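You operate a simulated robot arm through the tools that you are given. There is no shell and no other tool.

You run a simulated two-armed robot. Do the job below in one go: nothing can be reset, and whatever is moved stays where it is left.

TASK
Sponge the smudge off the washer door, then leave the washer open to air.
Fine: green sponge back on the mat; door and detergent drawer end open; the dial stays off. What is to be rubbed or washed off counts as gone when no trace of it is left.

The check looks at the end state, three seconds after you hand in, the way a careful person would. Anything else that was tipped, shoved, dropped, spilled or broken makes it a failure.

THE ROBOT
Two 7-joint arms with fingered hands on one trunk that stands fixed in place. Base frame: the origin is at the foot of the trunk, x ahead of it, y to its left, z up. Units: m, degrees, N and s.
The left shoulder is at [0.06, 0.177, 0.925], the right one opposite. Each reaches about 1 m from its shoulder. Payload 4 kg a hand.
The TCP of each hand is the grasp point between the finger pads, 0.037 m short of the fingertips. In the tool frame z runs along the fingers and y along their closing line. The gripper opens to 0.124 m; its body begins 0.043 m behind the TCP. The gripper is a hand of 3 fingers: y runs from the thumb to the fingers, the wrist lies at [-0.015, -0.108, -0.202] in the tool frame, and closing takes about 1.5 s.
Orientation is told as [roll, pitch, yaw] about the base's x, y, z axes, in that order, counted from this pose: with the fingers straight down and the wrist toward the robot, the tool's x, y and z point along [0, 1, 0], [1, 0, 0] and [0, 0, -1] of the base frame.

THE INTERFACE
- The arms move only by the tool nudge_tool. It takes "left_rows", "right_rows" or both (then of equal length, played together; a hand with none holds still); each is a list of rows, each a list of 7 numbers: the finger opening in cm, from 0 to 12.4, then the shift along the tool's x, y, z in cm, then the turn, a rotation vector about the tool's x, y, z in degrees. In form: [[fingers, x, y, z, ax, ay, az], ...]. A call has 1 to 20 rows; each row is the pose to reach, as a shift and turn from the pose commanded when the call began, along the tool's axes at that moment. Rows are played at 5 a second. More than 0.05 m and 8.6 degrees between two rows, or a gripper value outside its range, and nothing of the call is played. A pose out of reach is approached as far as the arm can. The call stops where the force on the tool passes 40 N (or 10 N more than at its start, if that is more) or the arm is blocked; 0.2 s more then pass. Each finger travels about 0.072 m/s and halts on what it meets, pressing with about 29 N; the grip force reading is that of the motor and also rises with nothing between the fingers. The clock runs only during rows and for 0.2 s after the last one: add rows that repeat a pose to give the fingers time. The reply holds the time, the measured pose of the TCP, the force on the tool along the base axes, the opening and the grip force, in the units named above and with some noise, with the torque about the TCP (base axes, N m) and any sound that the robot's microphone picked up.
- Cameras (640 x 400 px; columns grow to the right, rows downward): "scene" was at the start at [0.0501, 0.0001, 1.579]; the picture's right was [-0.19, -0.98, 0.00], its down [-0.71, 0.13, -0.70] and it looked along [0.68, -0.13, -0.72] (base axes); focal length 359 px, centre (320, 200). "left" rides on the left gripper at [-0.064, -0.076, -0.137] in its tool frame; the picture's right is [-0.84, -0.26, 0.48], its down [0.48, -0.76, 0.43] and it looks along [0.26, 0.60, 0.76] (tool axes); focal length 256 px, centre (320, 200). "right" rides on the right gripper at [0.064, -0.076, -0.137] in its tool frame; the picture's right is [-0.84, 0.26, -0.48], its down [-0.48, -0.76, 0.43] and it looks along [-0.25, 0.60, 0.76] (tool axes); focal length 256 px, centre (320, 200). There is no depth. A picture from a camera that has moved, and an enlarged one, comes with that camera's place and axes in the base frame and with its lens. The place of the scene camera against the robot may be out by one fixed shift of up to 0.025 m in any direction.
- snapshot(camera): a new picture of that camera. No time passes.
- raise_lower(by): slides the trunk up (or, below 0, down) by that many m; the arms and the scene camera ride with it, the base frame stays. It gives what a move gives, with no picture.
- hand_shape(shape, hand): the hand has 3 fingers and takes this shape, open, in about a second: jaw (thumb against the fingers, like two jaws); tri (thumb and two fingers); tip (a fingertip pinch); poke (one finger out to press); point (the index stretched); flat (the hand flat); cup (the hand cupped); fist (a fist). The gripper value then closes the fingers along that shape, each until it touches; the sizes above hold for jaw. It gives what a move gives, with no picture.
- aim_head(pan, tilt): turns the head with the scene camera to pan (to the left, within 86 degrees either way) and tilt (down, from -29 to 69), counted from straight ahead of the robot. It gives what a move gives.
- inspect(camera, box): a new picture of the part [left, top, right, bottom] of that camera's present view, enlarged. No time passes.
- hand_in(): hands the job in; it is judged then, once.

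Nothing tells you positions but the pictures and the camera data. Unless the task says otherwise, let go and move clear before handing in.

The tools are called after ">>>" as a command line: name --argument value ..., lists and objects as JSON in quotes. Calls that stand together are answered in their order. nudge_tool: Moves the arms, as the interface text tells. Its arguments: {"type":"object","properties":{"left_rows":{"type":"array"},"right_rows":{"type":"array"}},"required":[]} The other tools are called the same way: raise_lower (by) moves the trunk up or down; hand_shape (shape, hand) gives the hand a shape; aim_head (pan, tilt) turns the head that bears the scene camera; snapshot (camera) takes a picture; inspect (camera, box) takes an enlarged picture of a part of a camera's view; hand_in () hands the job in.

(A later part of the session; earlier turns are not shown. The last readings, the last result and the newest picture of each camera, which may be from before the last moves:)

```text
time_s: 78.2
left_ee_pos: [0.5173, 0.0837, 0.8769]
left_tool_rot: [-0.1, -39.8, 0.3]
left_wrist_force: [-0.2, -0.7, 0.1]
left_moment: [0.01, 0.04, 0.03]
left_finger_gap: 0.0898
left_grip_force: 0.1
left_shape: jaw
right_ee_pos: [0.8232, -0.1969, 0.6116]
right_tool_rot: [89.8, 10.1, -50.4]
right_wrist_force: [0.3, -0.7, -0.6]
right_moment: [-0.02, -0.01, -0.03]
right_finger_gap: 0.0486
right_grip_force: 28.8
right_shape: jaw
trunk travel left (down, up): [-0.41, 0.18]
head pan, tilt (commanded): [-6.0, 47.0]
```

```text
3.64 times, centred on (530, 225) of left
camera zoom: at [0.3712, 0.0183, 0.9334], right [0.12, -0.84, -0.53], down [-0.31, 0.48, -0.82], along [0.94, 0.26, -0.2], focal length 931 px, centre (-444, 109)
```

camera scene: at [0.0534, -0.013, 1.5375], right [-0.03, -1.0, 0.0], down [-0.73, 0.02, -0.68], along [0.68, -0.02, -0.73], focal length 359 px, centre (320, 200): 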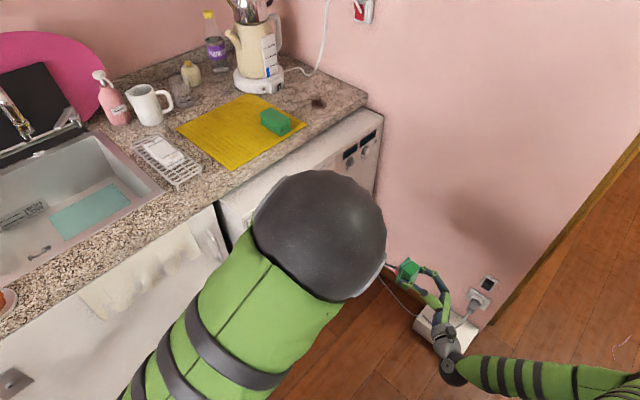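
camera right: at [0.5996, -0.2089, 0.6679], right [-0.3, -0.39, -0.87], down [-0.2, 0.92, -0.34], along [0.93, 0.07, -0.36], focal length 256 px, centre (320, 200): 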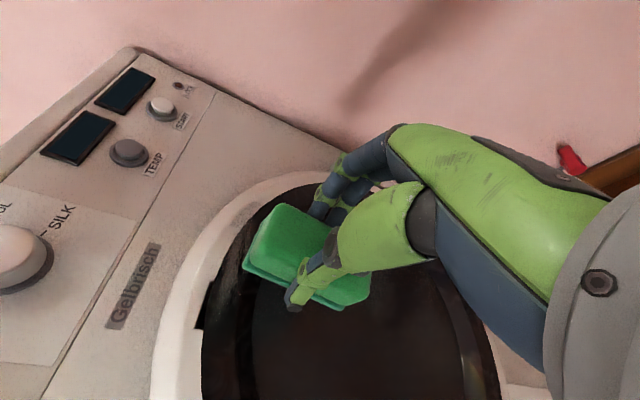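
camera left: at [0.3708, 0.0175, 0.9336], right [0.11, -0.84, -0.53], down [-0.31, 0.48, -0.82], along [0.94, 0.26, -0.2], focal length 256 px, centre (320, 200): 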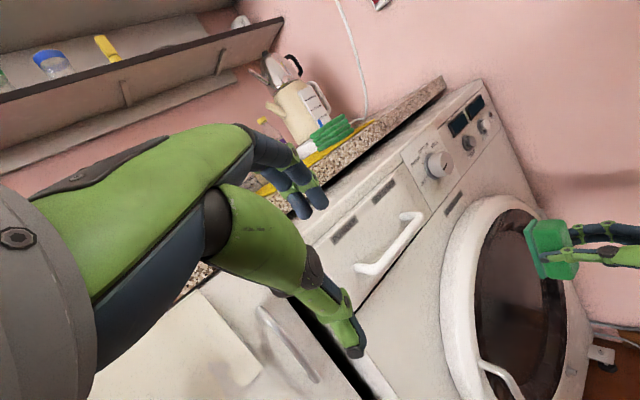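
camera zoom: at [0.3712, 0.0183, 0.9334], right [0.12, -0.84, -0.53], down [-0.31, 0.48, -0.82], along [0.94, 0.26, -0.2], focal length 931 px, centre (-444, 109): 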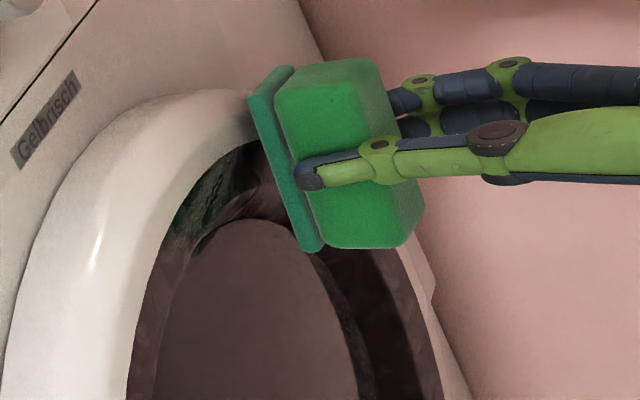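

The right end lost contact, and some streaks remain. I'll back off and drop a little to see the whole patch.

>>> nudge_tool --right_rows '[[1.5, 0, 0, -3, 0, 0, 0], [1.5, -2.5, -2, -5, 0, 0, 0], [1.5, -5.5, -4, -6, 0, 0, 0], [1.5, -5.5, -4, -6, 0, 0, 0]]'

>>> inspect --camera "right" --box '[100, 120, 320, 330]'

>>> inspect --camera "left" --box '[480, 175, 580, 250]'

```text
time_s: 79.2
left_ee_pos: [0.5172, 0.0839, 0.8764]
left_tool_rot: [-0.1, -39.8, 0.4]
left_wrist_force: [-0.1, -0.5, 0.8]
left_moment: [0.0, -0.03, 0.03]
left_finger_gap: 0.0898
left_grip_force: 0.0
left_shape: jaw
right_ee_pos: [0.7486, -0.1977, 0.5636]
right_tool_rot: [89.8, 9.9, -50.4]
right_wrist_force: [-1.5, 0.1, -0.4]
right_moment: [-0.02, 0.03, -0.01]
right_finger_gap: 0.0483
right_grip_force: 29.1
right_shape: jaw
trunk travel left (down, up): [-0.41, 0.18]
head pan, tilt (commanded): [-6.0, 47.0]
```

```text
1.90 times, centred on (210, 225) of right
camera zoom: at [0.6022, -0.2363, 0.6402], right [-0.3, -0.39, -0.87], down [-0.2, 0.92, -0.35], along [0.93, 0.07, -0.36], focal length 488 px, centre (530, 152)
```

zoom: 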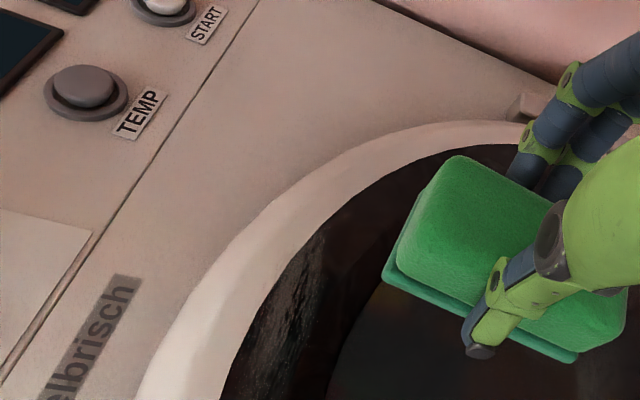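

```text
5.33 times, centred on (530, 212) of left
camera zoom: at [0.3713, 0.0183, 0.9334], right [0.12, -0.84, -0.53], down [-0.31, 0.48, -0.82], along [0.94, 0.26, -0.2], focal length 1365 px, centre (-800, 133)
```

zoom: 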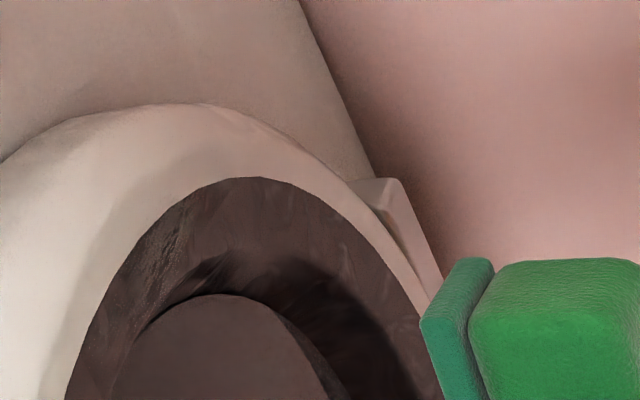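

>>> inspect --camera "right" --box '[165, 190, 265, 330]'

>>> inspect --camera "left" --box '[490, 190, 550, 250]'

```text
2.86 times, centred on (215, 260) of right
camera zoom: at [0.6022, -0.2363, 0.6402], right [-0.3, -0.39, -0.87], down [-0.2, 0.92, -0.35], along [0.93, 0.07, -0.36], focal length 731 px, centre (620, 29)
```

zoom: 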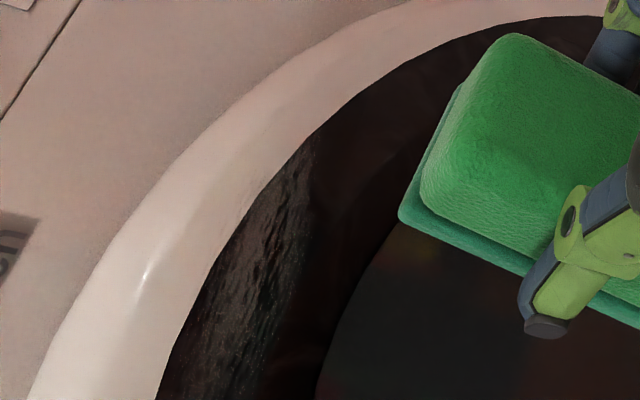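

```text
6.67 times, centred on (520, 220) of left
camera zoom: at [0.3713, 0.0183, 0.9334], right [0.12, -0.84, -0.53], down [-0.31, 0.48, -0.82], along [0.94, 0.26, -0.2], focal length 1707 px, centre (-1013, 67)
```

zoom: 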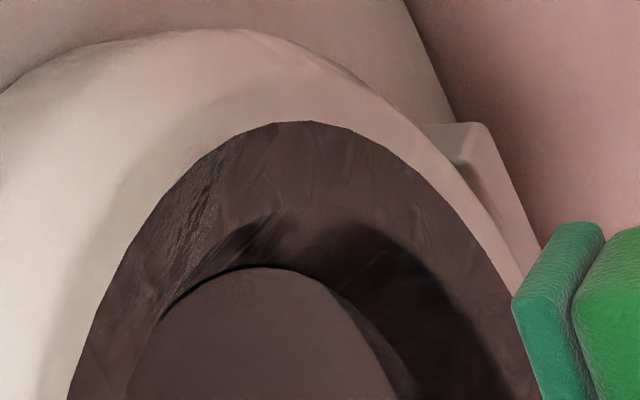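

The rim edge fits a circle centred about z 0.47 with radius 0.175, and the patch lies just inside it. The rim was holding the pad off the glass, so I'll come back lower, with the pad's top end inside the rim, and feel for the glass.

>>> nudge_tool --right_rows '[[1.5, 1.2, -0.9, 2.5, 0, 0, -1], [1.5, 2.38, -1.71, 4.4, 0, 0, -2], [1.5, 2.38, -1.71, 5.0, 0, 0, -2], [1.5, 2.38, -1.71, 5.5, 0, 0, -2], [1.5, 2.38, -1.71, 5.8, 0, 0, -2]]'

>>> inspect --camera "left" --box '[480, 175, 580, 250]'

>>> inspect --camera "right" --box '[150, 150, 380, 350]'

```text
time_s: 80.4
left_ee_pos: [0.5174, 0.083, 0.8771]
left_tool_rot: [-0.1, -39.8, 0.4]
left_wrist_force: [-0.3, 0.6, 0.4]
left_moment: [0.03, 0.01, 0.0]
left_finger_gap: 0.0898
left_grip_force: 0.0
left_shape: jaw
right_ee_pos: [0.784, -0.1518, 0.5932]
right_tool_rot: [89.8, 7.9, -50.4]
right_wrist_force: [-0.3, 0.2, -0.3]
right_moment: [0.01, -0.01, -0.01]
right_finger_gap: 0.0484
right_grip_force: 29.0
right_shape: jaw
trunk travel left (down, up): [-0.41, 0.18]
head pan, tilt (commanded): [-6.0, 47.0]
```

```text
5.33 times, centred on (530, 212) of left
camera zoom: at [0.3712, 0.0183, 0.9334], right [0.12, -0.84, -0.53], down [-0.31, 0.48, -0.82], along [0.94, 0.26, -0.2], focal length 1365 px, centre (-800, 133)
```

zoom: 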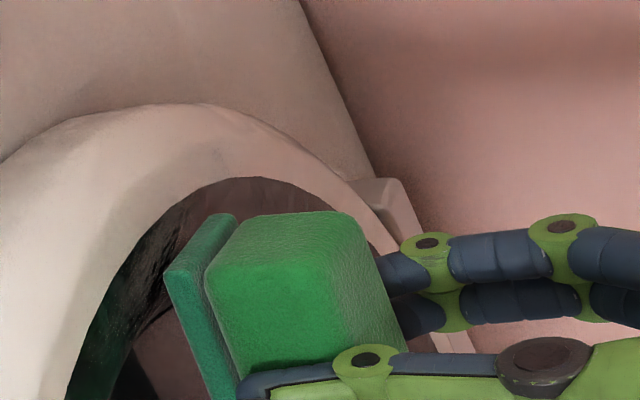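

```text
2.00 times, centred on (265, 250) of right
camera zoom: at [0.6361, -0.1882, 0.6656], right [-0.29, -0.42, -0.86], down [-0.19, 0.91, -0.37], along [0.94, 0.06, -0.34], focal length 512 px, centre (430, 100)
```

zoom: 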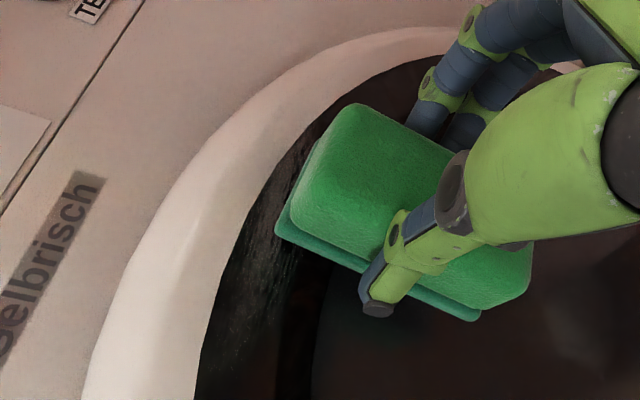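

>>> nudge_tool --right_rows '[[1.5, 0, 0, 0.25, 0, 0, 0], [1.5, 0, 0, 0.5, 0, 0, 0], [1.5, 0, 0, 0.7, 0, 0, 0]]'

```text
time_s: 81.2
left_ee_pos: [0.516, 0.0835, 0.8778]
left_tool_rot: [-0.2, -39.9, 0.4]
left_wrist_force: [0.3, 0.2, -0.1]
left_moment: [0.0, 0.01, 0.01]
left_finger_gap: 0.0898
left_grip_force: 0.1
left_shape: jaw
right_ee_pos: [0.788, -0.1479, 0.5923]
right_tool_rot: [89.9, 7.9, -50.7]
right_wrist_force: [-6.5, -4.2, 0.4]
right_moment: [0.02, -0.06, -0.05]
right_finger_gap: 0.0484
right_grip_force: 28.9
right_shape: jaw
trunk travel left (down, up): [-0.41, 0.18]
head pan, tilt (commanded): [-6.0, 47.0]
```

Contact with the glass itself at about 8 N. Now I'll rub along the arc both ways, turning the hand to follow the rim.

>>> nudge_tool --right_rows '[[1.5, -0.08, -1.18, 0.08, 0, 0, -1.9], [1.5, -0.26, -2.88, 0.06, 0, 0, -9.9], [1.5, -0.67, -4.53, 0.04, 0, 0, -17.9], [1.5, -1.3, -6.11, 0.02, 0, 0, -25.9], [1.5, -0.67, -4.53, 0.04, 0, 0, -17.9], [1.5, -0.26, -2.88, 0.06, 0, 0, -9.9], [1.5, -0.08, -1.18, 0.08, 0, 0, -1.9], [1.5, -0.11, 0.1, 0.1, 0, 0, 4.1], [1.5, -0.27, 1.36, 0.12, 0, 0, 10.1], [1.5, -0.55, 2.6, 0.14, 0, 0, 16.1], [1.5, -0.97, 3.81, 0.15, 0, 0, 22.1], [1.5, -1.42, 4.78, 0.16, 0, 0, 27.1], [1.5, -0.97, 3.81, 0.15, 0, 0, 22.1], [1.5, -0.55, 2.6, 0.14, 0, 0, 16.1], [1.5, -0.27, 1.36, 0.12, 0, 0, 10.1], [1.5, -0.11, 0.1, 0.1, 0, 0, 4.1]]'

>>> inspect --camera "right" --box '[150, 150, 380, 350]'

>>> inspect --camera "left" --box '[480, 175, 580, 250]'

```text
time_s: 82.2
left_ee_pos: [0.5169, 0.0859, 0.878]
left_tool_rot: [0.0, -39.9, 0.6]
left_wrist_force: [0.4, 0.4, -0.2]
left_moment: [-0.04, 0.01, -0.03]
left_finger_gap: 0.09
left_grip_force: 0.1
left_shape: jaw
right_ee_pos: [0.7497, -0.107, 0.5882]
right_tool_rot: [90.0, -16.9, -51.2]
right_wrist_force: [-20.4, -24.9, 4.5]
right_moment: [0.19, -0.23, -0.36]
right_finger_gap: 0.0486
right_grip_force: 28.9
right_shape: jaw
trunk travel left (down, up): [-0.41, 0.18]
head pan, tilt (commanded): [-6.0, 47.0]
stopped in row 5 (right hand): the force on the tool passed its limit at 43 N (the readings are from after the stop); the commanded pose is now the measured one
```

```text
2.00 times, centred on (265, 250) of right
camera zoom: at [0.5863, -0.1234, 0.627], right [-0.07, -0.68, -0.73], down [-0.03, 0.73, -0.68], along [1.0, -0.03, -0.07], focal length 512 px, centre (430, 100)
```

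zoom: 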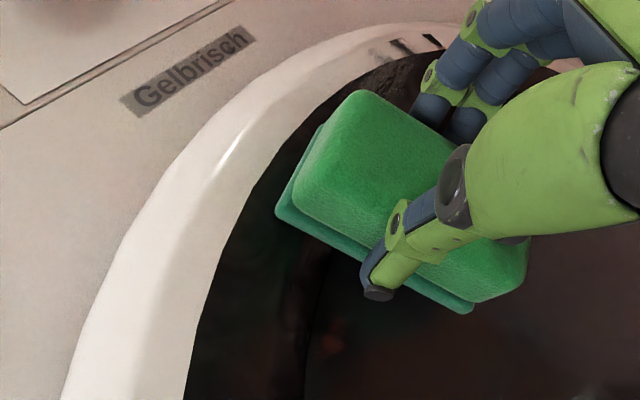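

```text
5.33 times, centred on (530, 212) of left
camera zoom: at [0.3708, 0.0192, 0.9339], right [0.12, -0.84, -0.53], down [-0.31, 0.48, -0.82], along [0.94, 0.26, -0.2], focal length 1365 px, centre (-800, 133)
```

zoom: 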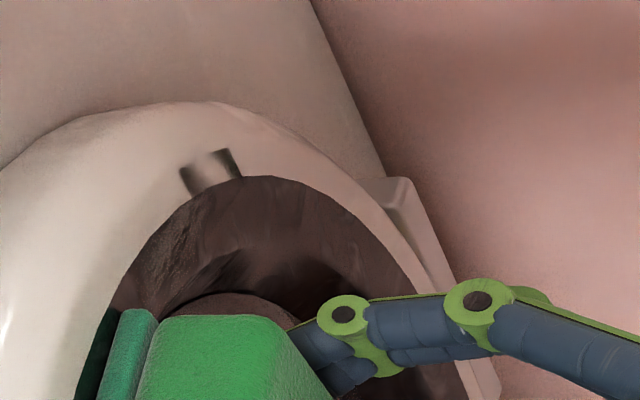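

The left end caught the rim's lip, so I'll use a slightly smaller radius there and sweep right along the glass at lower pressure.

>>> nudge_tool --right_rows '[[1.5, -0.46, 0.01, -0.2, 0, 0, 1.9], [1.5, -0.59, 1.42, 0.25, 0, 0, 8.9], [1.5, -0.95, 2.99, 0.42, 0, 0, 16.9], [1.5, -1.52, 4.5, 0.48, 0, 0, 24.9], [1.5, -2.21, 5.75, 0.52, 0, 0, 31.9], [1.5, -3.02, 6.91, 0.55, 0, 0, 38.9], [1.5, -3.97, 7.95, 0.57, 0, 0, 45.9], [1.5, -5.06, 8.87, 0.59, 0, 0, 52.9], [1.5, -3.97, 7.95, 0.57, 0, 0, 45.9], [1.5, -3.02, 6.91, 0.55, 0, 0, 38.9], [1.5, -2.21, 5.75, 0.52, 0, 0, 31.9], [1.5, -1.52, 4.5, 0.48, 0, 0, 24.9], [1.5, -0.95, 2.99, 0.42, 0, 0, 16.9]]'

>>> inspect --camera "right" --box '[150, 150, 380, 350]'

>>> inspect --camera "left" --box '[480, 175, 580, 250]'

```text
time_s: 82.8
left_ee_pos: [0.5167, 0.0846, 0.8785]
left_tool_rot: [-0.1, -39.9, 0.5]
left_wrist_force: [-0.2, 0.1, -0.3]
left_moment: [0.01, -0.01, -0.01]
left_finger_gap: 0.0899
left_grip_force: 0.1
left_shape: jaw
right_ee_pos: [0.7533, -0.1116, 0.5835]
right_tool_rot: [90.0, -11.8, -50.9]
right_wrist_force: [-19.2, -15.4, 7.3]
right_moment: [0.05, -0.32, -0.13]
right_finger_gap: 0.0484
right_grip_force: 29.1
right_shape: jaw
trunk travel left (down, up): [-0.41, 0.18]
head pan, tilt (commanded): [-6.0, 47.0]
stopped in row 2 (right hand): the force on the tool passed its limit at 47 N (the readings are from after the stop); the commanded pose is now the measured one
```

```text
2.00 times, centred on (265, 250) of right
camera zoom: at [0.5916, -0.1309, 0.6306], right [-0.11, -0.63, -0.77], down [-0.07, 0.77, -0.63], along [0.99, -0.01, -0.13], focal length 512 px, centre (430, 100)
```

zoom: 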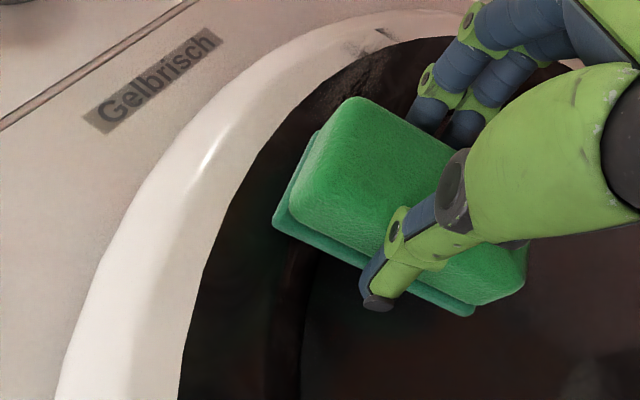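

```text
5.33 times, centred on (530, 212) of left
camera zoom: at [0.3709, 0.0193, 0.9337], right [0.12, -0.84, -0.53], down [-0.31, 0.48, -0.82], along [0.94, 0.26, -0.2], focal length 1365 px, centre (-800, 133)
```

zoom: 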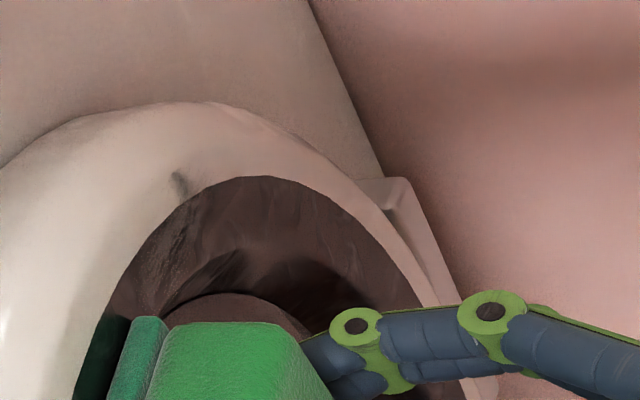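

Contact at the left is a few millimetres nearer than at the right. I'll back off slightly and feel the surface in smaller steps as I move right.

>>> nudge_tool --right_rows '[[1.5, 0, 0, -0.3, 0, 0, 0], [1.5, 0, 0, -0.3, 0, 0, 0]]'

>>> nudge_tool --right_rows '[[1.5, -0.1, 1.3, 0.03, 0, 0, 4], [1.5, -0.3, 2.6, 0.06, 0, 0, 11], [1.5, -0.3, 2.6, 0.06, 0, 0, 11]]'

```text
time_s: 83.3
left_ee_pos: [0.5159, 0.0849, 0.8764]
left_tool_rot: [-0.1, -39.7, 0.6]
left_wrist_force: [-0.7, 0.1, -0.3]
left_moment: [0.03, -0.04, -0.02]
left_finger_gap: 0.0899
left_grip_force: 0.0
left_shape: jaw
right_ee_pos: [0.7509, -0.111, 0.5839]
right_tool_rot: [89.8, -11.6, -50.6]
right_wrist_force: [-0.7, -3.8, 0.0]
right_moment: [0.08, -0.08, -0.16]
right_finger_gap: 0.0487
right_grip_force: 28.7
right_shape: jaw
trunk travel left (down, up): [-0.41, 0.18]
head pan, tilt (commanded): [-6.0, 47.0]
```

```text
time_s: 84.2
left_ee_pos: [0.5167, 0.0843, 0.8765]
left_tool_rot: [-0.1, -39.8, 0.5]
left_wrist_force: [-0.4, 0.4, 0.2]
left_moment: [0.0, -0.03, 0.03]
left_finger_gap: 0.09
left_grip_force: 0.0
left_shape: jaw
right_ee_pos: [0.7676, -0.1317, 0.5854]
right_tool_rot: [89.9, -0.5, -50.7]
right_wrist_force: [-0.6, -0.2, -1.4]
right_moment: [-0.03, 0.0, -0.02]
right_finger_gap: 0.0484
right_grip_force: 28.8
right_shape: jaw
trunk travel left (down, up): [-0.41, 0.18]
head pan, tilt (commanded): [-6.0, 47.0]
```

>>> nudge_tool --right_rows '[[1.5, 0, 0, 0.2, 0, 0, 0], [1.5, 0, 0, 0.3, 0, 0, 0]]'

```text
time_s: 84.8
left_ee_pos: [0.5173, 0.0854, 0.8764]
left_tool_rot: [-0.1, -39.7, 0.5]
left_wrist_force: [-0.5, -0.2, 0.4]
left_moment: [-0.01, -0.01, 0.02]
left_finger_gap: 0.0897
left_grip_force: 0.0
left_shape: jaw
right_ee_pos: [0.7695, -0.1304, 0.586]
right_tool_rot: [89.8, -0.6, -50.7]
right_wrist_force: [0.3, 0.9, -0.1]
right_moment: [0.0, -0.02, -0.03]
right_finger_gap: 0.0483
right_grip_force: 29.1
right_shape: jaw
trunk travel left (down, up): [-0.41, 0.18]
head pan, tilt (commanded): [-6.0, 47.0]
```

>>> nudge_tool --right_rows '[[1.5, 0, 0, 0.15, 0, 0, 0], [1.5, 0, 0, 0.25, 0, 0, 0]]'

```text
time_s: 85.3
left_ee_pos: [0.5161, 0.0835, 0.878]
left_tool_rot: [-0.1, -39.9, 0.4]
left_wrist_force: [-0.5, 0.1, 0.8]
left_moment: [-0.01, -0.01, -0.02]
left_finger_gap: 0.09
left_grip_force: 0.0
left_shape: jaw
right_ee_pos: [0.7711, -0.1309, 0.5853]
right_tool_rot: [89.8, -0.8, -51.0]
right_wrist_force: [-19.9, -12.3, 3.0]
right_moment: [0.07, -0.16, 0.04]
right_finger_gap: 0.0485
right_grip_force: 29.2
right_shape: jaw
trunk travel left (down, up): [-0.41, 0.18]
head pan, tilt (commanded): [-6.0, 47.0]
```

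The contact readings show the washer face is at exactly 45°, so my pad was about 6° out of parallel, touching only along one edge. I'll back off a centimetre, square the pad up to the glass, and return.

>>> nudge_tool --right_rows '[[1.5, 0, 0, -1.2, 0, 0, 0], [1.5, 0.5, 0.25, -1.5, 3, 0, 0.4], [1.5, 1.0, 0.5, -1.22, 6, 0, 0.8], [1.5, 1.0, 0.5, -1.22, 6, 0, 0.8]]'

```text
time_s: 86.3
left_ee_pos: [0.517, 0.0843, 0.8765]
left_tool_rot: [0.0, -39.8, 0.6]
left_wrist_force: [0.2, 0.8, 0.6]
left_moment: [0.01, -0.01, 0.01]
left_finger_gap: 0.0899
left_grip_force: 0.1
left_shape: jaw
right_ee_pos: [0.765, -0.1402, 0.5965]
right_tool_rot: [89.8, 0.1, -44.7]
right_wrist_force: [0.1, -0.5, -0.1]
right_moment: [-0.02, 0.02, -0.02]
right_finger_gap: 0.0483
right_grip_force: 28.9
right_shape: jaw
trunk travel left (down, up): [-0.41, 0.18]
head pan, tilt (commanded): [-6.0, 47.0]
```

>>> nudge_tool --right_rows '[[1.5, 0, 0, 0.7, 0, 0, 0], [1.5, 0, 0, 1.0, 0, 0, 0], [1.5, 0, 0, 1.2, 0, 0, 0]]'

```text
time_s: 87.2
left_ee_pos: [0.5164, 0.083, 0.8762]
left_tool_rot: [-0.1, -39.9, 0.4]
left_wrist_force: [0.0, 0.8, 0.5]
left_moment: [0.0, 0.01, -0.03]
left_finger_gap: 0.0898
left_grip_force: 0.0
left_shape: jaw
right_ee_pos: [0.7725, -0.1324, 0.5958]
right_tool_rot: [89.8, 0.2, -44.8]
right_wrist_force: [-26.9, -15.7, 2.7]
right_moment: [0.05, -0.11, -0.34]
right_finger_gap: 0.051
right_grip_force: 29.7
right_shape: jaw
trunk travel left (down, up): [-0.41, 0.18]
head pan, tilt (commanded): [-6.0, 47.0]
```

Square contact now. I'll relax to about 10 N and rub along the arc in both directions.

>>> nudge_tool --right_rows '[[1.5, -0.06, 0.16, -0.22, 0, 0, 0], [1.5, -0.19, -1.76, -0.22, 0, 0, -8], [1.5, -0.59, -3.64, -0.22, 0, 0, -16], [1.5, -0.19, -1.76, -0.22, 0, 0, -8], [1.5, -0.06, 0.16, -0.22, 0, 0, 0], [1.5, -0.19, 2.08, -0.22, 0, 0, 8], [1.5, -0.59, 3.96, -0.22, 0, 0, 16], [1.5, -1.25, 5.77, -0.22, 0, 0, 24], [1.5, -2.16, 7.47, -0.22, 0, 0, 32], [1.5, -2.99, 8.66, -0.22, 0, 0, 38], [1.5, -2.16, 7.47, -0.22, 0, 0, 32], [1.5, -1.25, 5.77, -0.22, 0, 0, 24], [1.5, -0.59, 3.96, -0.22, 0, 0, 16]]'

>>> inspect --camera "right" --box '[150, 150, 380, 350]'

>>> inspect --camera "left" --box '[480, 175, 580, 250]'

```text
time_s: 90.0
left_ee_pos: [0.5185, 0.0847, 0.8775]
left_tool_rot: [-0.1, -39.8, 0.6]
left_wrist_force: [0.9, 0.0, 0.1]
left_moment: [0.0, -0.01, -0.04]
left_finger_gap: 0.0898
left_grip_force: 0.1
left_shape: jaw
right_ee_pos: [0.8, -0.1604, 0.5903]
right_tool_rot: [89.7, 16.0, -44.7]
right_wrist_force: [-5.2, -12.7, -4.5]
right_moment: [-0.1, 0.28, -0.67]
right_finger_gap: 0.0507
right_grip_force: 29.0
right_shape: jaw
trunk travel left (down, up): [-0.41, 0.18]
head pan, tilt (commanded): [-6.0, 47.0]
```

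```text
2.00 times, centred on (265, 250) of right
camera zoom: at [0.6648, -0.2191, 0.6732], right [-0.33, -0.36, -0.87], down [-0.31, 0.92, -0.26], along [0.89, 0.18, -0.41], focal length 512 px, centre (430, 100)
```

zoom: 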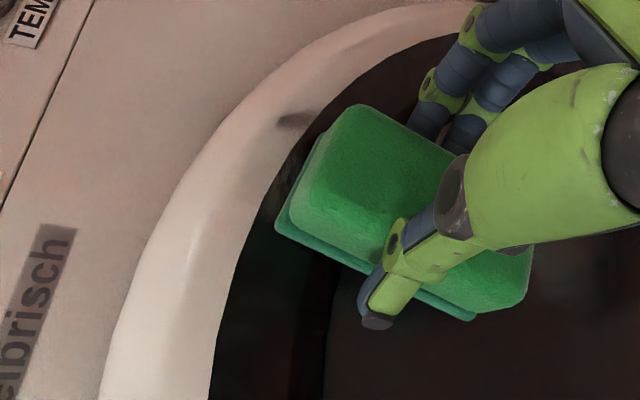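

```text
5.33 times, centred on (530, 212) of left
camera zoom: at [0.3718, 0.0187, 0.9333], right [0.12, -0.84, -0.53], down [-0.31, 0.48, -0.82], along [0.94, 0.26, -0.2], focal length 1365 px, centre (-800, 133)
```

zoom: 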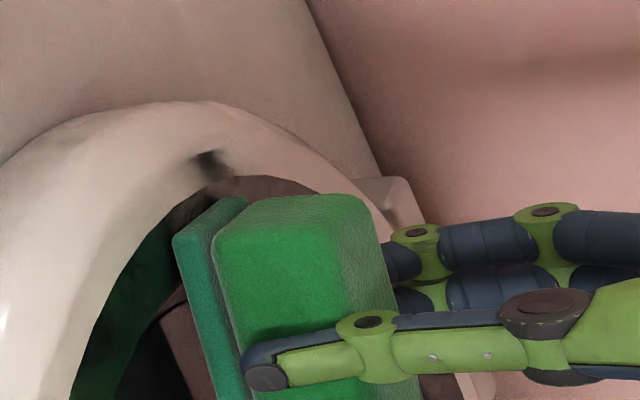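

The glass part looks much cleaner; something remains on the rim at the right end. I'll back off to see.

>>> nudge_tool --right_rows '[[1.5, 0, 0, -3, 0, 0, 0], [1.5, -2.5, 0, -5, 0, 0, 0], [1.5, -5, 0, -6, 0, 0, 0], [1.5, -5, 0, -6, 0, 0, 0]]'

>>> inspect --camera "right" --box '[120, 150, 300, 350]'

>>> inspect --camera "left" --box '[480, 175, 580, 250]'

```text
time_s: 91.0
left_ee_pos: [0.5169, 0.0844, 0.8775]
left_tool_rot: [-0.1, -39.8, 0.5]
left_wrist_force: [-0.4, 0.3, -0.6]
left_moment: [-0.01, 0.0, 0.01]
left_finger_gap: 0.09
left_grip_force: 0.1
left_shape: jaw
right_ee_pos: [0.7492, -0.1937, 0.5421]
right_tool_rot: [89.8, 16.0, -44.8]
right_wrist_force: [0.0, 0.1, -1.4]
right_moment: [-0.03, 0.02, -0.04]
right_finger_gap: 0.0494
right_grip_force: 28.4
right_shape: jaw
trunk travel left (down, up): [-0.41, 0.18]
head pan, tilt (commanded): [-6.0, 47.0]
```

```text
2.00 times, centred on (210, 250) of right
camera zoom: at [0.6127, -0.254, 0.6243], right [-0.33, -0.36, -0.87], down [-0.31, 0.92, -0.26], along [0.89, 0.19, -0.41], focal length 512 px, centre (540, 100)
```

zoom: 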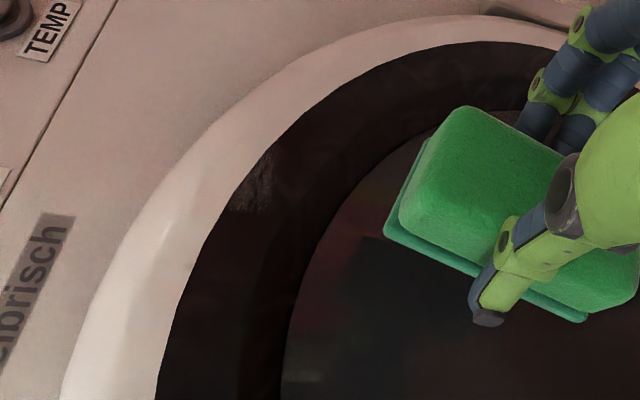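

```text
5.33 times, centred on (530, 212) of left
camera zoom: at [0.3717, 0.0192, 0.9333], right [0.12, -0.84, -0.53], down [-0.31, 0.48, -0.82], along [0.94, 0.26, -0.2], focal length 1365 px, centre (-800, 133)
```

zoom: 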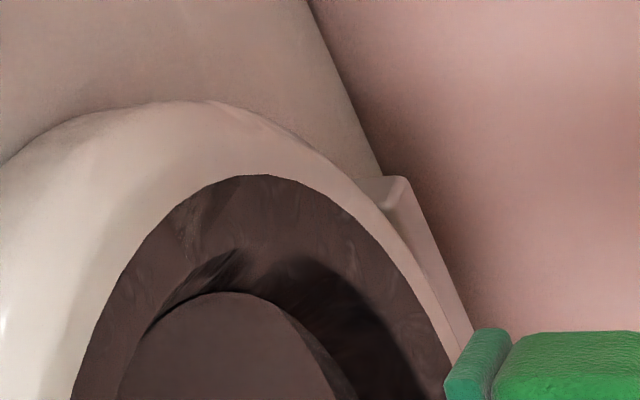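

Only a small bit is left at the glass's edge, around 17° right of top. I'll go back with the pad slightly higher, overlapping the rim, and rub there.

>>> nudge_tool --right_rows '[[1.5, 2.5, 0.1, 1.5, 0, 0, 0], [1.5, 5.0, 0.15, 3.5, 0, 0, 0], [1.5, 5.84, 0.17, 4.8, 0, 0, 0], [1.5, 5.84, 0.17, 5.3, 0, 0, 0], [1.5, 5.84, 0.17, 5.6, 0, 0, 0]]'

```text
time_s: 92.2
left_ee_pos: [0.517, 0.0853, 0.8763]
left_tool_rot: [-0.1, -39.9, 0.5]
left_wrist_force: [0.2, 0.5, 0.0]
left_moment: [-0.01, -0.03, -0.02]
left_finger_gap: 0.09
left_grip_force: 0.1
left_shape: jaw
right_ee_pos: [0.8005, -0.166, 0.5966]
right_tool_rot: [89.7, 16.1, -44.8]
right_wrist_force: [-0.7, -0.2, 0.5]
right_moment: [-0.01, 0.02, 0.02]
right_finger_gap: 0.0496
right_grip_force: 28.7
right_shape: jaw
trunk travel left (down, up): [-0.41, 0.18]
head pan, tilt (commanded): [-6.0, 47.0]
```

>>> nudge_tool --right_rows '[[1.5, 0, 0, 0.2, 0, 0, 0], [1.5, 0, 0, 0.32, 0, 0, 0], [1.5, -0.03, -1.0, 0.32, 0, 0, -4], [1.5, -0.14, -2.03, 0.32, 0, 0, -8], [1.5, -0.03, -1.0, 0.32, 0, 0, -4], [1.5, 0, 0, 0.32, 0, 0, 0], [1.5, -0.03, 1.0, 0.32, 0, 0, 4], [1.5, -0.14, 2.03, 0.32, 0, 0, 8], [1.5, -0.03, 1.0, 0.32, 0, 0, 4], [1.5, 0, 0, 0.32, 0, 0, 0], [1.5, 0.5, 0, 0.32, 0, 0, 0], [1.5, 0.97, -1.0, 0.32, 0, 0, -4], [1.5, 0.85, -2.03, 0.32, 0, 0, -8], [1.5, 0.97, -1.0, 0.32, 0, 0, -4], [1.5, 1.0, 0, 0.32, 0, 0, 0], [1.5, 0.97, 1.0, 0.32, 0, 0, 4], [1.5, 0.85, 2.03, 0.32, 0, 0, 8], [1.5, 0.97, 1.0, 0.32, 0, 0, 4], [1.5, 0.5, 0, 0.32, 0, 0, 0]]'

>>> nudge_tool --right_rows '[[1.5, 0, 0, -3, 0, 0, 0], [1.5, -2.5, 0, -5, 0, 0, 0], [1.5, -5.5, 0, -6, 0, 0, 0], [1.5, -5.5, 0, -6, 0, 0, 0]]'

>>> inspect --camera "right" --box '[120, 150, 300, 350]'

>>> inspect --camera "left" --box '[480, 175, 580, 250]'

```text
time_s: 96.2
left_ee_pos: [0.5172, 0.0845, 0.8773]
left_tool_rot: [-0.1, -39.8, 0.6]
left_wrist_force: [0.7, 1.8, 0.5]
left_moment: [-0.01, 0.01, -0.03]
left_finger_gap: 0.0901
left_grip_force: 0.0
left_shape: jaw
right_ee_pos: [0.8046, -0.1662, 0.6024]
right_tool_rot: [89.8, 16.1, -44.8]
right_wrist_force: [-2.7, -8.1, -1.2]
right_moment: [-0.07, 0.06, -0.41]
right_finger_gap: 0.05
right_grip_force: 29.2
right_shape: jaw
trunk travel left (down, up): [-0.41, 0.18]
head pan, tilt (commanded): [-6.0, 47.0]
```

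```text
time_s: 97.2
left_ee_pos: [0.5165, 0.0855, 0.877]
left_tool_rot: [-0.1, -39.9, 0.5]
left_wrist_force: [0.0, -0.1, 0.8]
left_moment: [-0.03, -0.01, 0.05]
left_finger_gap: 0.0897
left_grip_force: 0.0
left_shape: jaw
right_ee_pos: [0.7509, -0.1961, 0.5509]
right_tool_rot: [89.7, 16.1, -44.8]
right_wrist_force: [0.4, -0.6, -0.4]
right_moment: [0.0, 0.03, -0.03]
right_finger_gap: 0.0496
right_grip_force: 29.2
right_shape: jaw
trunk travel left (down, up): [-0.41, 0.18]
head pan, tilt (commanded): [-6.0, 47.0]
```

```text
2.00 times, centred on (210, 250) of right
camera zoom: at [0.6159, -0.2547, 0.6332], right [-0.33, -0.36, -0.87], down [-0.31, 0.92, -0.26], along [0.89, 0.19, -0.41], focal length 512 px, centre (540, 100)
```

zoom: 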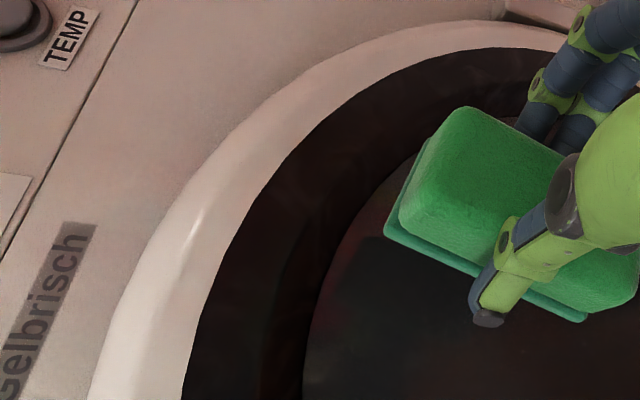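

```text
5.33 times, centred on (530, 212) of left
camera zoom: at [0.3717, 0.0191, 0.9333], right [0.12, -0.84, -0.53], down [-0.31, 0.48, -0.82], along [0.94, 0.26, -0.2], focal length 1365 px, centre (-800, 133)
```

zoom: 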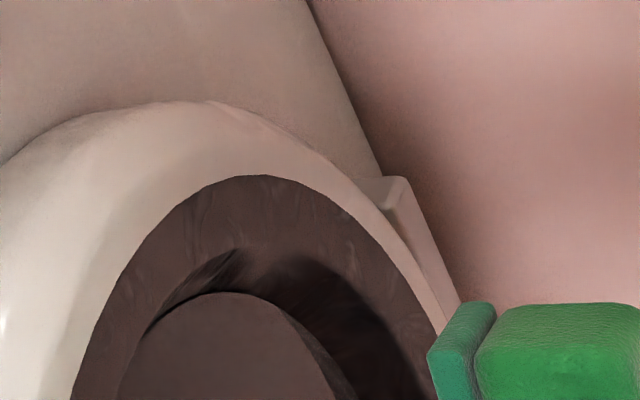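

It looks clean now. I'll check at higher zoom for any faint remains, including on the rim.

>>> inspect --camera "right" --box '[190, 160, 280, 250]'

>>> inspect --camera "right" --box '[150, 230, 250, 340]'

>>> inspect --camera "left" --box '[490, 195, 550, 240]'

```text
4.44 times, centred on (235, 205) of right
camera zoom: at [0.6159, -0.2547, 0.6332], right [-0.33, -0.36, -0.87], down [-0.31, 0.92, -0.26], along [0.89, 0.19, -0.41], focal length 1138 px, centre (698, 178)
```

zoom: 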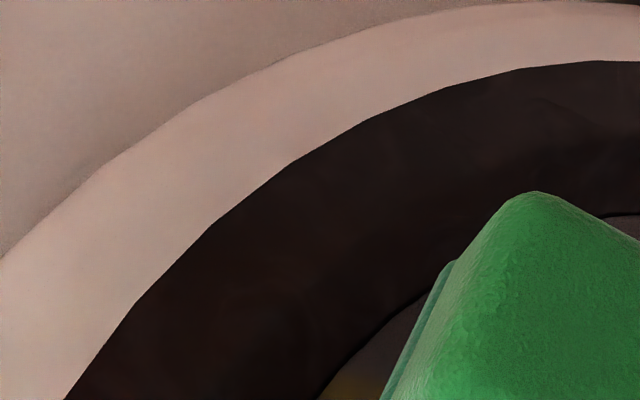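

```text
3.64 times, centred on (200, 285) of right
camera zoom: at [0.6159, -0.2547, 0.6332], right [-0.33, -0.36, -0.87], down [-0.31, 0.92, -0.26], along [0.89, 0.19, -0.41], focal length 931 px, centre (756, -109)
```

zoom: 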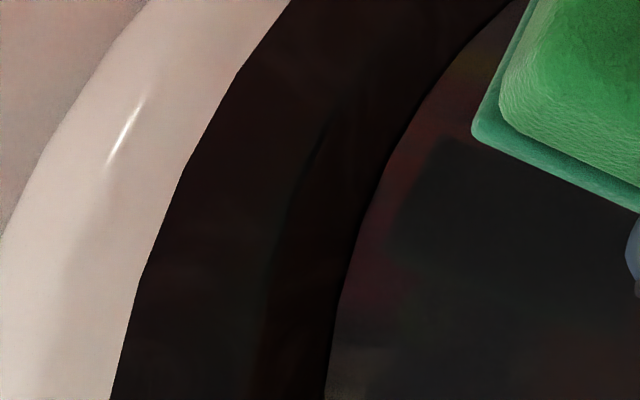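

```text
8.89 times, centred on (520, 218) of left
camera zoom: at [0.3717, 0.0191, 0.9333], right [0.12, -0.84, -0.53], down [-0.31, 0.48, -0.82], along [0.94, 0.26, -0.2], focal length 2276 px, centre (-1458, 44)
```

zoom: 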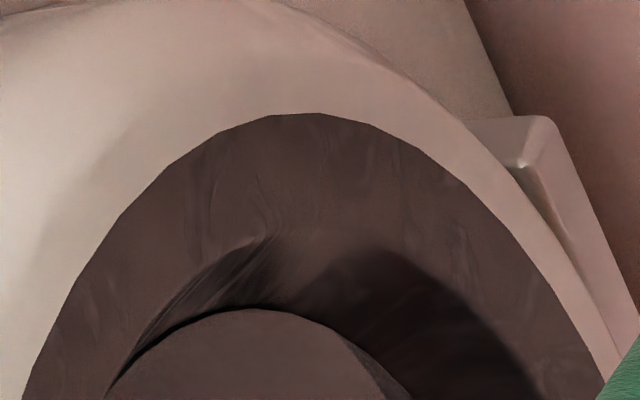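

No trace is left on the glass or rim. Now the sponge goes back: I'll draw the right hand straight back from the door and turn it fingers-down again over the open floor.

>>> nudge_tool --right_rows '[[1.5, 0, 0, -4.5, 0, 0, 0], [1.5, 0, 0, -9, 0, 0, 0], [1.5, 0, 0, -13.5, 0, 0, 0], [1.5, 0, 0, -18, 0, 0, 0], [1.5, 1.3, -0.7, -18.3, 2.8, -6.3, -4.5], [1.5, 2.6, -1.4, -18.6, 5.6, -12.5, -8.9], [1.5, 3.8, -2.2, -18.9, 8.5, -18.8, -13.4], [1.5, 5.1, -2.9, -19.2, 11.3, -25, -17.9], [1.5, 6.4, -3.6, -19.5, 14.1, -31.3, -22.4], [1.5, 7.7, -4.3, -19.8, 16.9, -37.5, -26.8], [1.5, 9, -5, -20.1, 19.7, -43.8, -31.3], [1.5, 10.2, -5.8, -20.4, 22.6, -50.1, -35.8], [1.5, 11.5, -6.5, -20.7, 25.4, -56.3, -40.2], [1.5, 12.8, -7.2, -21, 28.2, -62.6, -44.7], [1.5, 14.1, -7.9, -21.3, 31, -68.8, -49.2], [1.5, 15.4, -8.6, -21.6, 33.9, -75.1, -53.7], [1.5, 16.6, -9.4, -21.9, 36.7, -81.3, -58.1], [1.5, 17.9, -10.1, -22.2, 39.5, -87.6, -62.6], [1.5, 17.9, -10.1, -22.2, 39.5, -87.6, -62.6]]'

>>> snapshot --camera "left"

>>> snapshot --camera "right"

```text
time_s: 101.2
left_ee_pos: [0.5174, 0.0847, 0.8767]
left_tool_rot: [0.0, -39.8, 0.5]
left_wrist_force: [0.1, 0.8, 0.4]
left_moment: [-0.04, 0.02, 0.02]
left_finger_gap: 0.0901
left_grip_force: 0.1
left_shape: jaw
right_ee_pos: [0.5611, -0.3206, 0.7503]
right_tool_rot: [-0.1, -0.1, 20.0]
right_wrist_force: [0.9, -0.3, -0.2]
right_moment: [0.01, -0.01, 0.01]
right_finger_gap: 0.0491
right_grip_force: 28.9
right_shape: jaw
trunk travel left (down, up): [-0.41, 0.18]
head pan, tilt (commanded): [-6.0, 47.0]
```

```text
taken
camera left: at [0.3717, 0.019, 0.9333], right [0.12, -0.84, -0.53], down [-0.31, 0.48, -0.82], along [0.94, 0.26, -0.2], focal length 256 px, centre (320, 200)
```

left: 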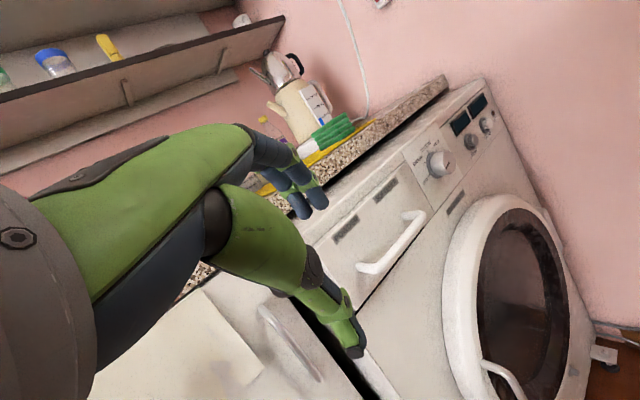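

```text
taken
camera right: at [0.4676, -0.2884, 0.8866], right [0.53, -0.7, 0.48], down [-0.55, -0.71, -0.43], along [0.65, -0.04, -0.76], focal length 256 px, centre (320, 200)
```

right: 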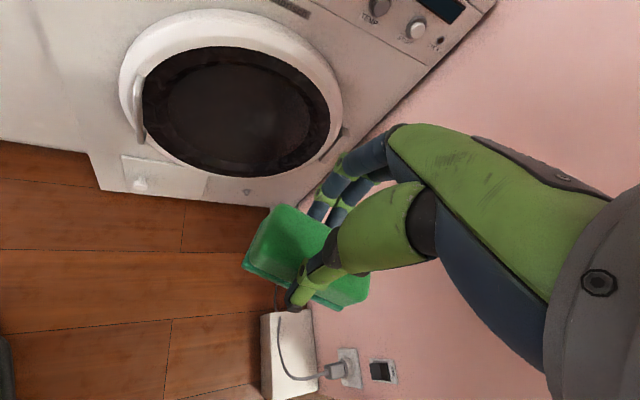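

>>> inspect --camera "right" --box '[110, 0, 360, 190]'

>>> inspect --camera "right" --box '[220, 20, 320, 90]'

```text
2.11 times, centred on (235, 95) of right
camera zoom: at [0.4676, -0.2884, 0.8866], right [0.53, -0.7, 0.48], down [-0.55, -0.71, -0.43], along [0.65, -0.04, -0.76], focal length 539 px, centre (499, 421)
```

zoom: 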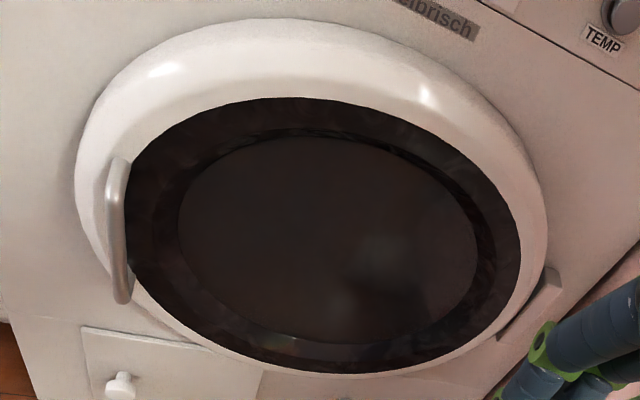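

```text
5.71 times, centred on (270, 55) of right
camera zoom: at [0.4676, -0.2884, 0.8866], right [0.53, -0.7, 0.48], down [-0.55, -0.71, -0.43], along [0.65, -0.04, -0.76], focal length 1463 px, centre (606, 1029)
```

zoom: 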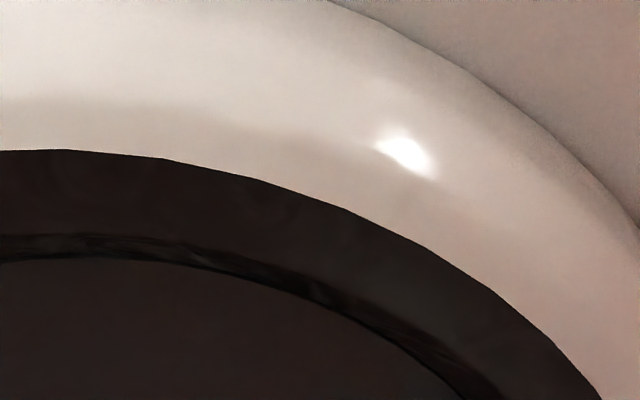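

The door is clean from this angle too. I'll move the left hand back from the washer and raise the trunk for the return to the mat.

>>> nudge_tool --left_rows '[[9, 3, -1.5, -2.9, 0, 0, 0], [9, 6, -3, -5.8, 0, 0, 0], [9, 9, -4.5, -8.7, 0, 0, 0], [9, 12, -6, -11.5, 0, 0, 0], [9, 12, -6, -11.5, 0, 0, 0]]'

>>> raise_lower --by 0.17

>>> snapshot --camera "scene"

```text
time_s: 102.3
left_ee_pos: [0.5453, 0.173, 0.8954]
left_tool_rot: [-0.1, -39.8, 0.5]
left_wrist_force: [1.2, -0.8, 0.0]
left_moment: [0.01, 0.0, 0.04]
left_finger_gap: 0.09
left_grip_force: 0.0
left_shape: jaw
left hand out of reach, approached as far as the arm can: row 1, 2, 3, 4, 5
right_ee_pos: [0.5609, -0.3216, 0.7493]
right_tool_rot: [0.1, -0.2, 19.9]
right_wrist_force: [0.7, -0.3, 0.2]
right_moment: [0.02, -0.04, 0.0]
right_finger_gap: 0.0493
right_grip_force: 29.3
right_shape: jaw
trunk travel left (down, up): [-0.41, 0.18]
head pan, tilt (commanded): [-6.0, 47.0]
```

```text
time_s: 104.3
left_ee_pos: [0.5466, 0.1726, 1.0648]
left_tool_rot: [-0.1, -39.8, 0.5]
left_wrist_force: [0.3, 0.2, 0.1]
left_moment: [0.02, -0.01, 0.02]
left_finger_gap: 0.09
left_grip_force: 0.0
left_shape: jaw
right_ee_pos: [0.5613, -0.3219, 0.92]
right_tool_rot: [0.0, -0.1, 20.0]
right_wrist_force: [0.3, 0.4, 0.2]
right_moment: [0.0, 0.03, 0.02]
right_finger_gap: 0.0491
right_grip_force: 28.7
right_shape: jaw
trunk travel left (down, up): [-0.58, 0.01]
head pan, tilt (commanded): [-6.0, 47.0]
```

```text
taken
camera scene: at [0.0535, -0.013, 1.7075], right [-0.03, -1.0, 0.0], down [-0.73, 0.02, -0.68], along [0.68, -0.02, -0.73], focal length 359 px, centre (320, 200)
```

scene: 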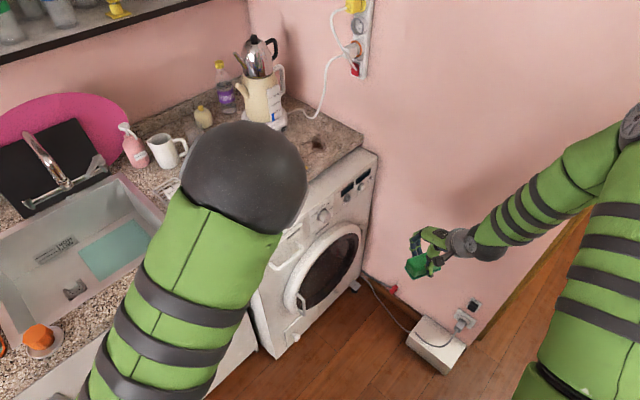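

>>> nudge_tool --left_rows '[[9, 2.6, 1.5, -1.7, 6.7, 0, 0], [9, 5.2, 3.0, -3.4, 13.4, 0, 0], [9, 7.8, 4.5, -5, 20, 0, 0], [9, 10.5, 6, -6.7, 26.7, 0, 0], [9, 13.1, 7.5, -8.4, 33.4, 0, 0], [9, 15.7, 9.06, -10, 40, 0, 0], [9, 15.7, 9.06, -10, 40, 0, 0]]'

>>> snapshot --camera "scene"

```text
time_s: 105.9
left_ee_pos: [0.5504, 0.3294, 1.2002]
left_tool_rot: [-0.1, 0.2, 0.4]
left_wrist_force: [0.2, -0.4, 0.1]
left_moment: [0.03, 0.04, 0.01]
left_finger_gap: 0.09
left_grip_force: 0.0
left_shape: jaw
right_ee_pos: [0.5607, -0.3212, 0.9207]
right_tool_rot: [0.0, -0.1, 20.0]
right_wrist_force: [0.0, 0.0, -0.6]
right_moment: [0.0, -0.01, -0.02]
right_finger_gap: 0.0492
right_grip_force: 28.9
right_shape: jaw
trunk travel left (down, up): [-0.58, 0.01]
head pan, tilt (commanded): [-6.0, 47.0]
```

```text
taken
camera scene: at [0.0531, -0.0131, 1.7075], right [-0.03, -1.0, 0.0], down [-0.73, 0.02, -0.68], along [0.68, -0.02, -0.73], focal length 359 px, centre (320, 200)
```

scene: 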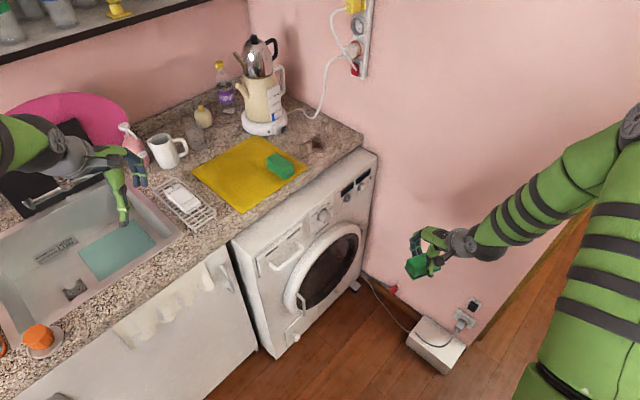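

>>> nudge_tool --right_rows '[[1.5, 0, 0, -4.5, 0, 0, 0], [1.5, 0, 0, -9, 0, 0, 0], [1.5, 0, 0, -13.5, 0, 0, 0], [1.5, 0, 0, -18, 0, 0, 0], [1.5, 2.9, 3.5, -18, 0, 0, 0], [1.5, 5.8, 7, -18, 0, 0, 0], [1.5, 8.7, 10.5, -18, 0, 0, 0], [1.5, 11.7, 14, -18, 0, 0, 0], [1.5, 14.6, 17.5, -18, 0, 0, 0], [1.5, 17.5, 21, -17.5, 0, 0, 0], [1.5, 20.5, 24.5, -17, 0, 0, 0], [1.5, 23.4, 28, -16.5, 0, 0, 0], [1.5, 26.3, 31.5, -15.5, 0, 0, 0], [1.5, 29.2, 35, -14, 0, 0, 0], [1.5, 32.2, 38.5, -12, 0, 0, 0], [1.5, 35.15, 42.06, -10, 0, 0, 0], [1.5, 35.15, 42.06, -10, 0, 0, 0]]'

>>> snapshot --camera "right"

>>> inspect --camera "scene" --box '[170, 110, 330, 220]'

```text
refused: row 15 steps farther than a row can; nothing moved
```

```text
taken
camera right: at [0.4678, -0.2884, 1.0565], right [0.53, -0.7, 0.48], down [-0.55, -0.71, -0.44], along [0.65, -0.04, -0.76], focal length 256 px, centre (320, 200)
```

right: 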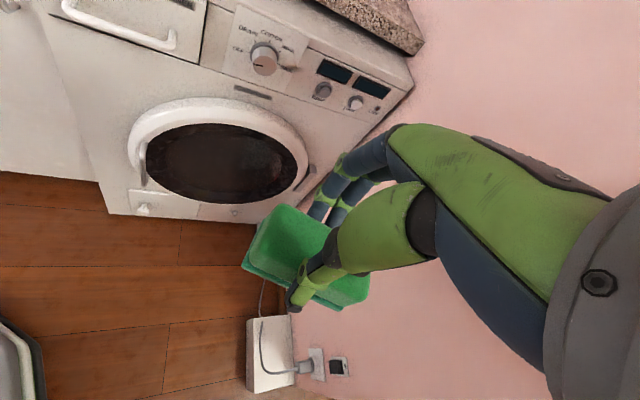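

```text
3.64 times, centred on (250, 165) of scene
camera zoom: at [0.0531, -0.0131, 1.7075], right [-0.03, -1.0, 0.0], down [-0.73, 0.02, -0.68], along [0.68, -0.02, -0.73], focal length 1304 px, centre (574, 327)
```

zoom: 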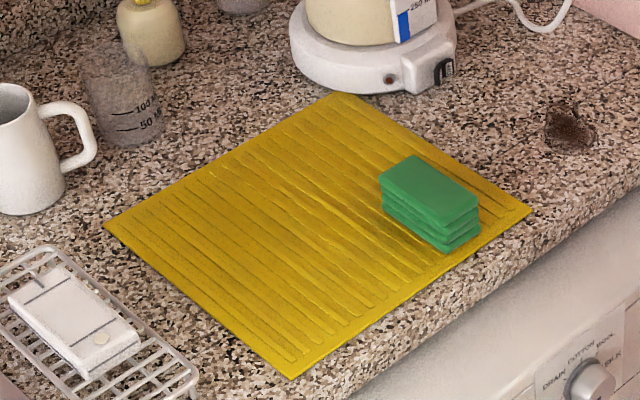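

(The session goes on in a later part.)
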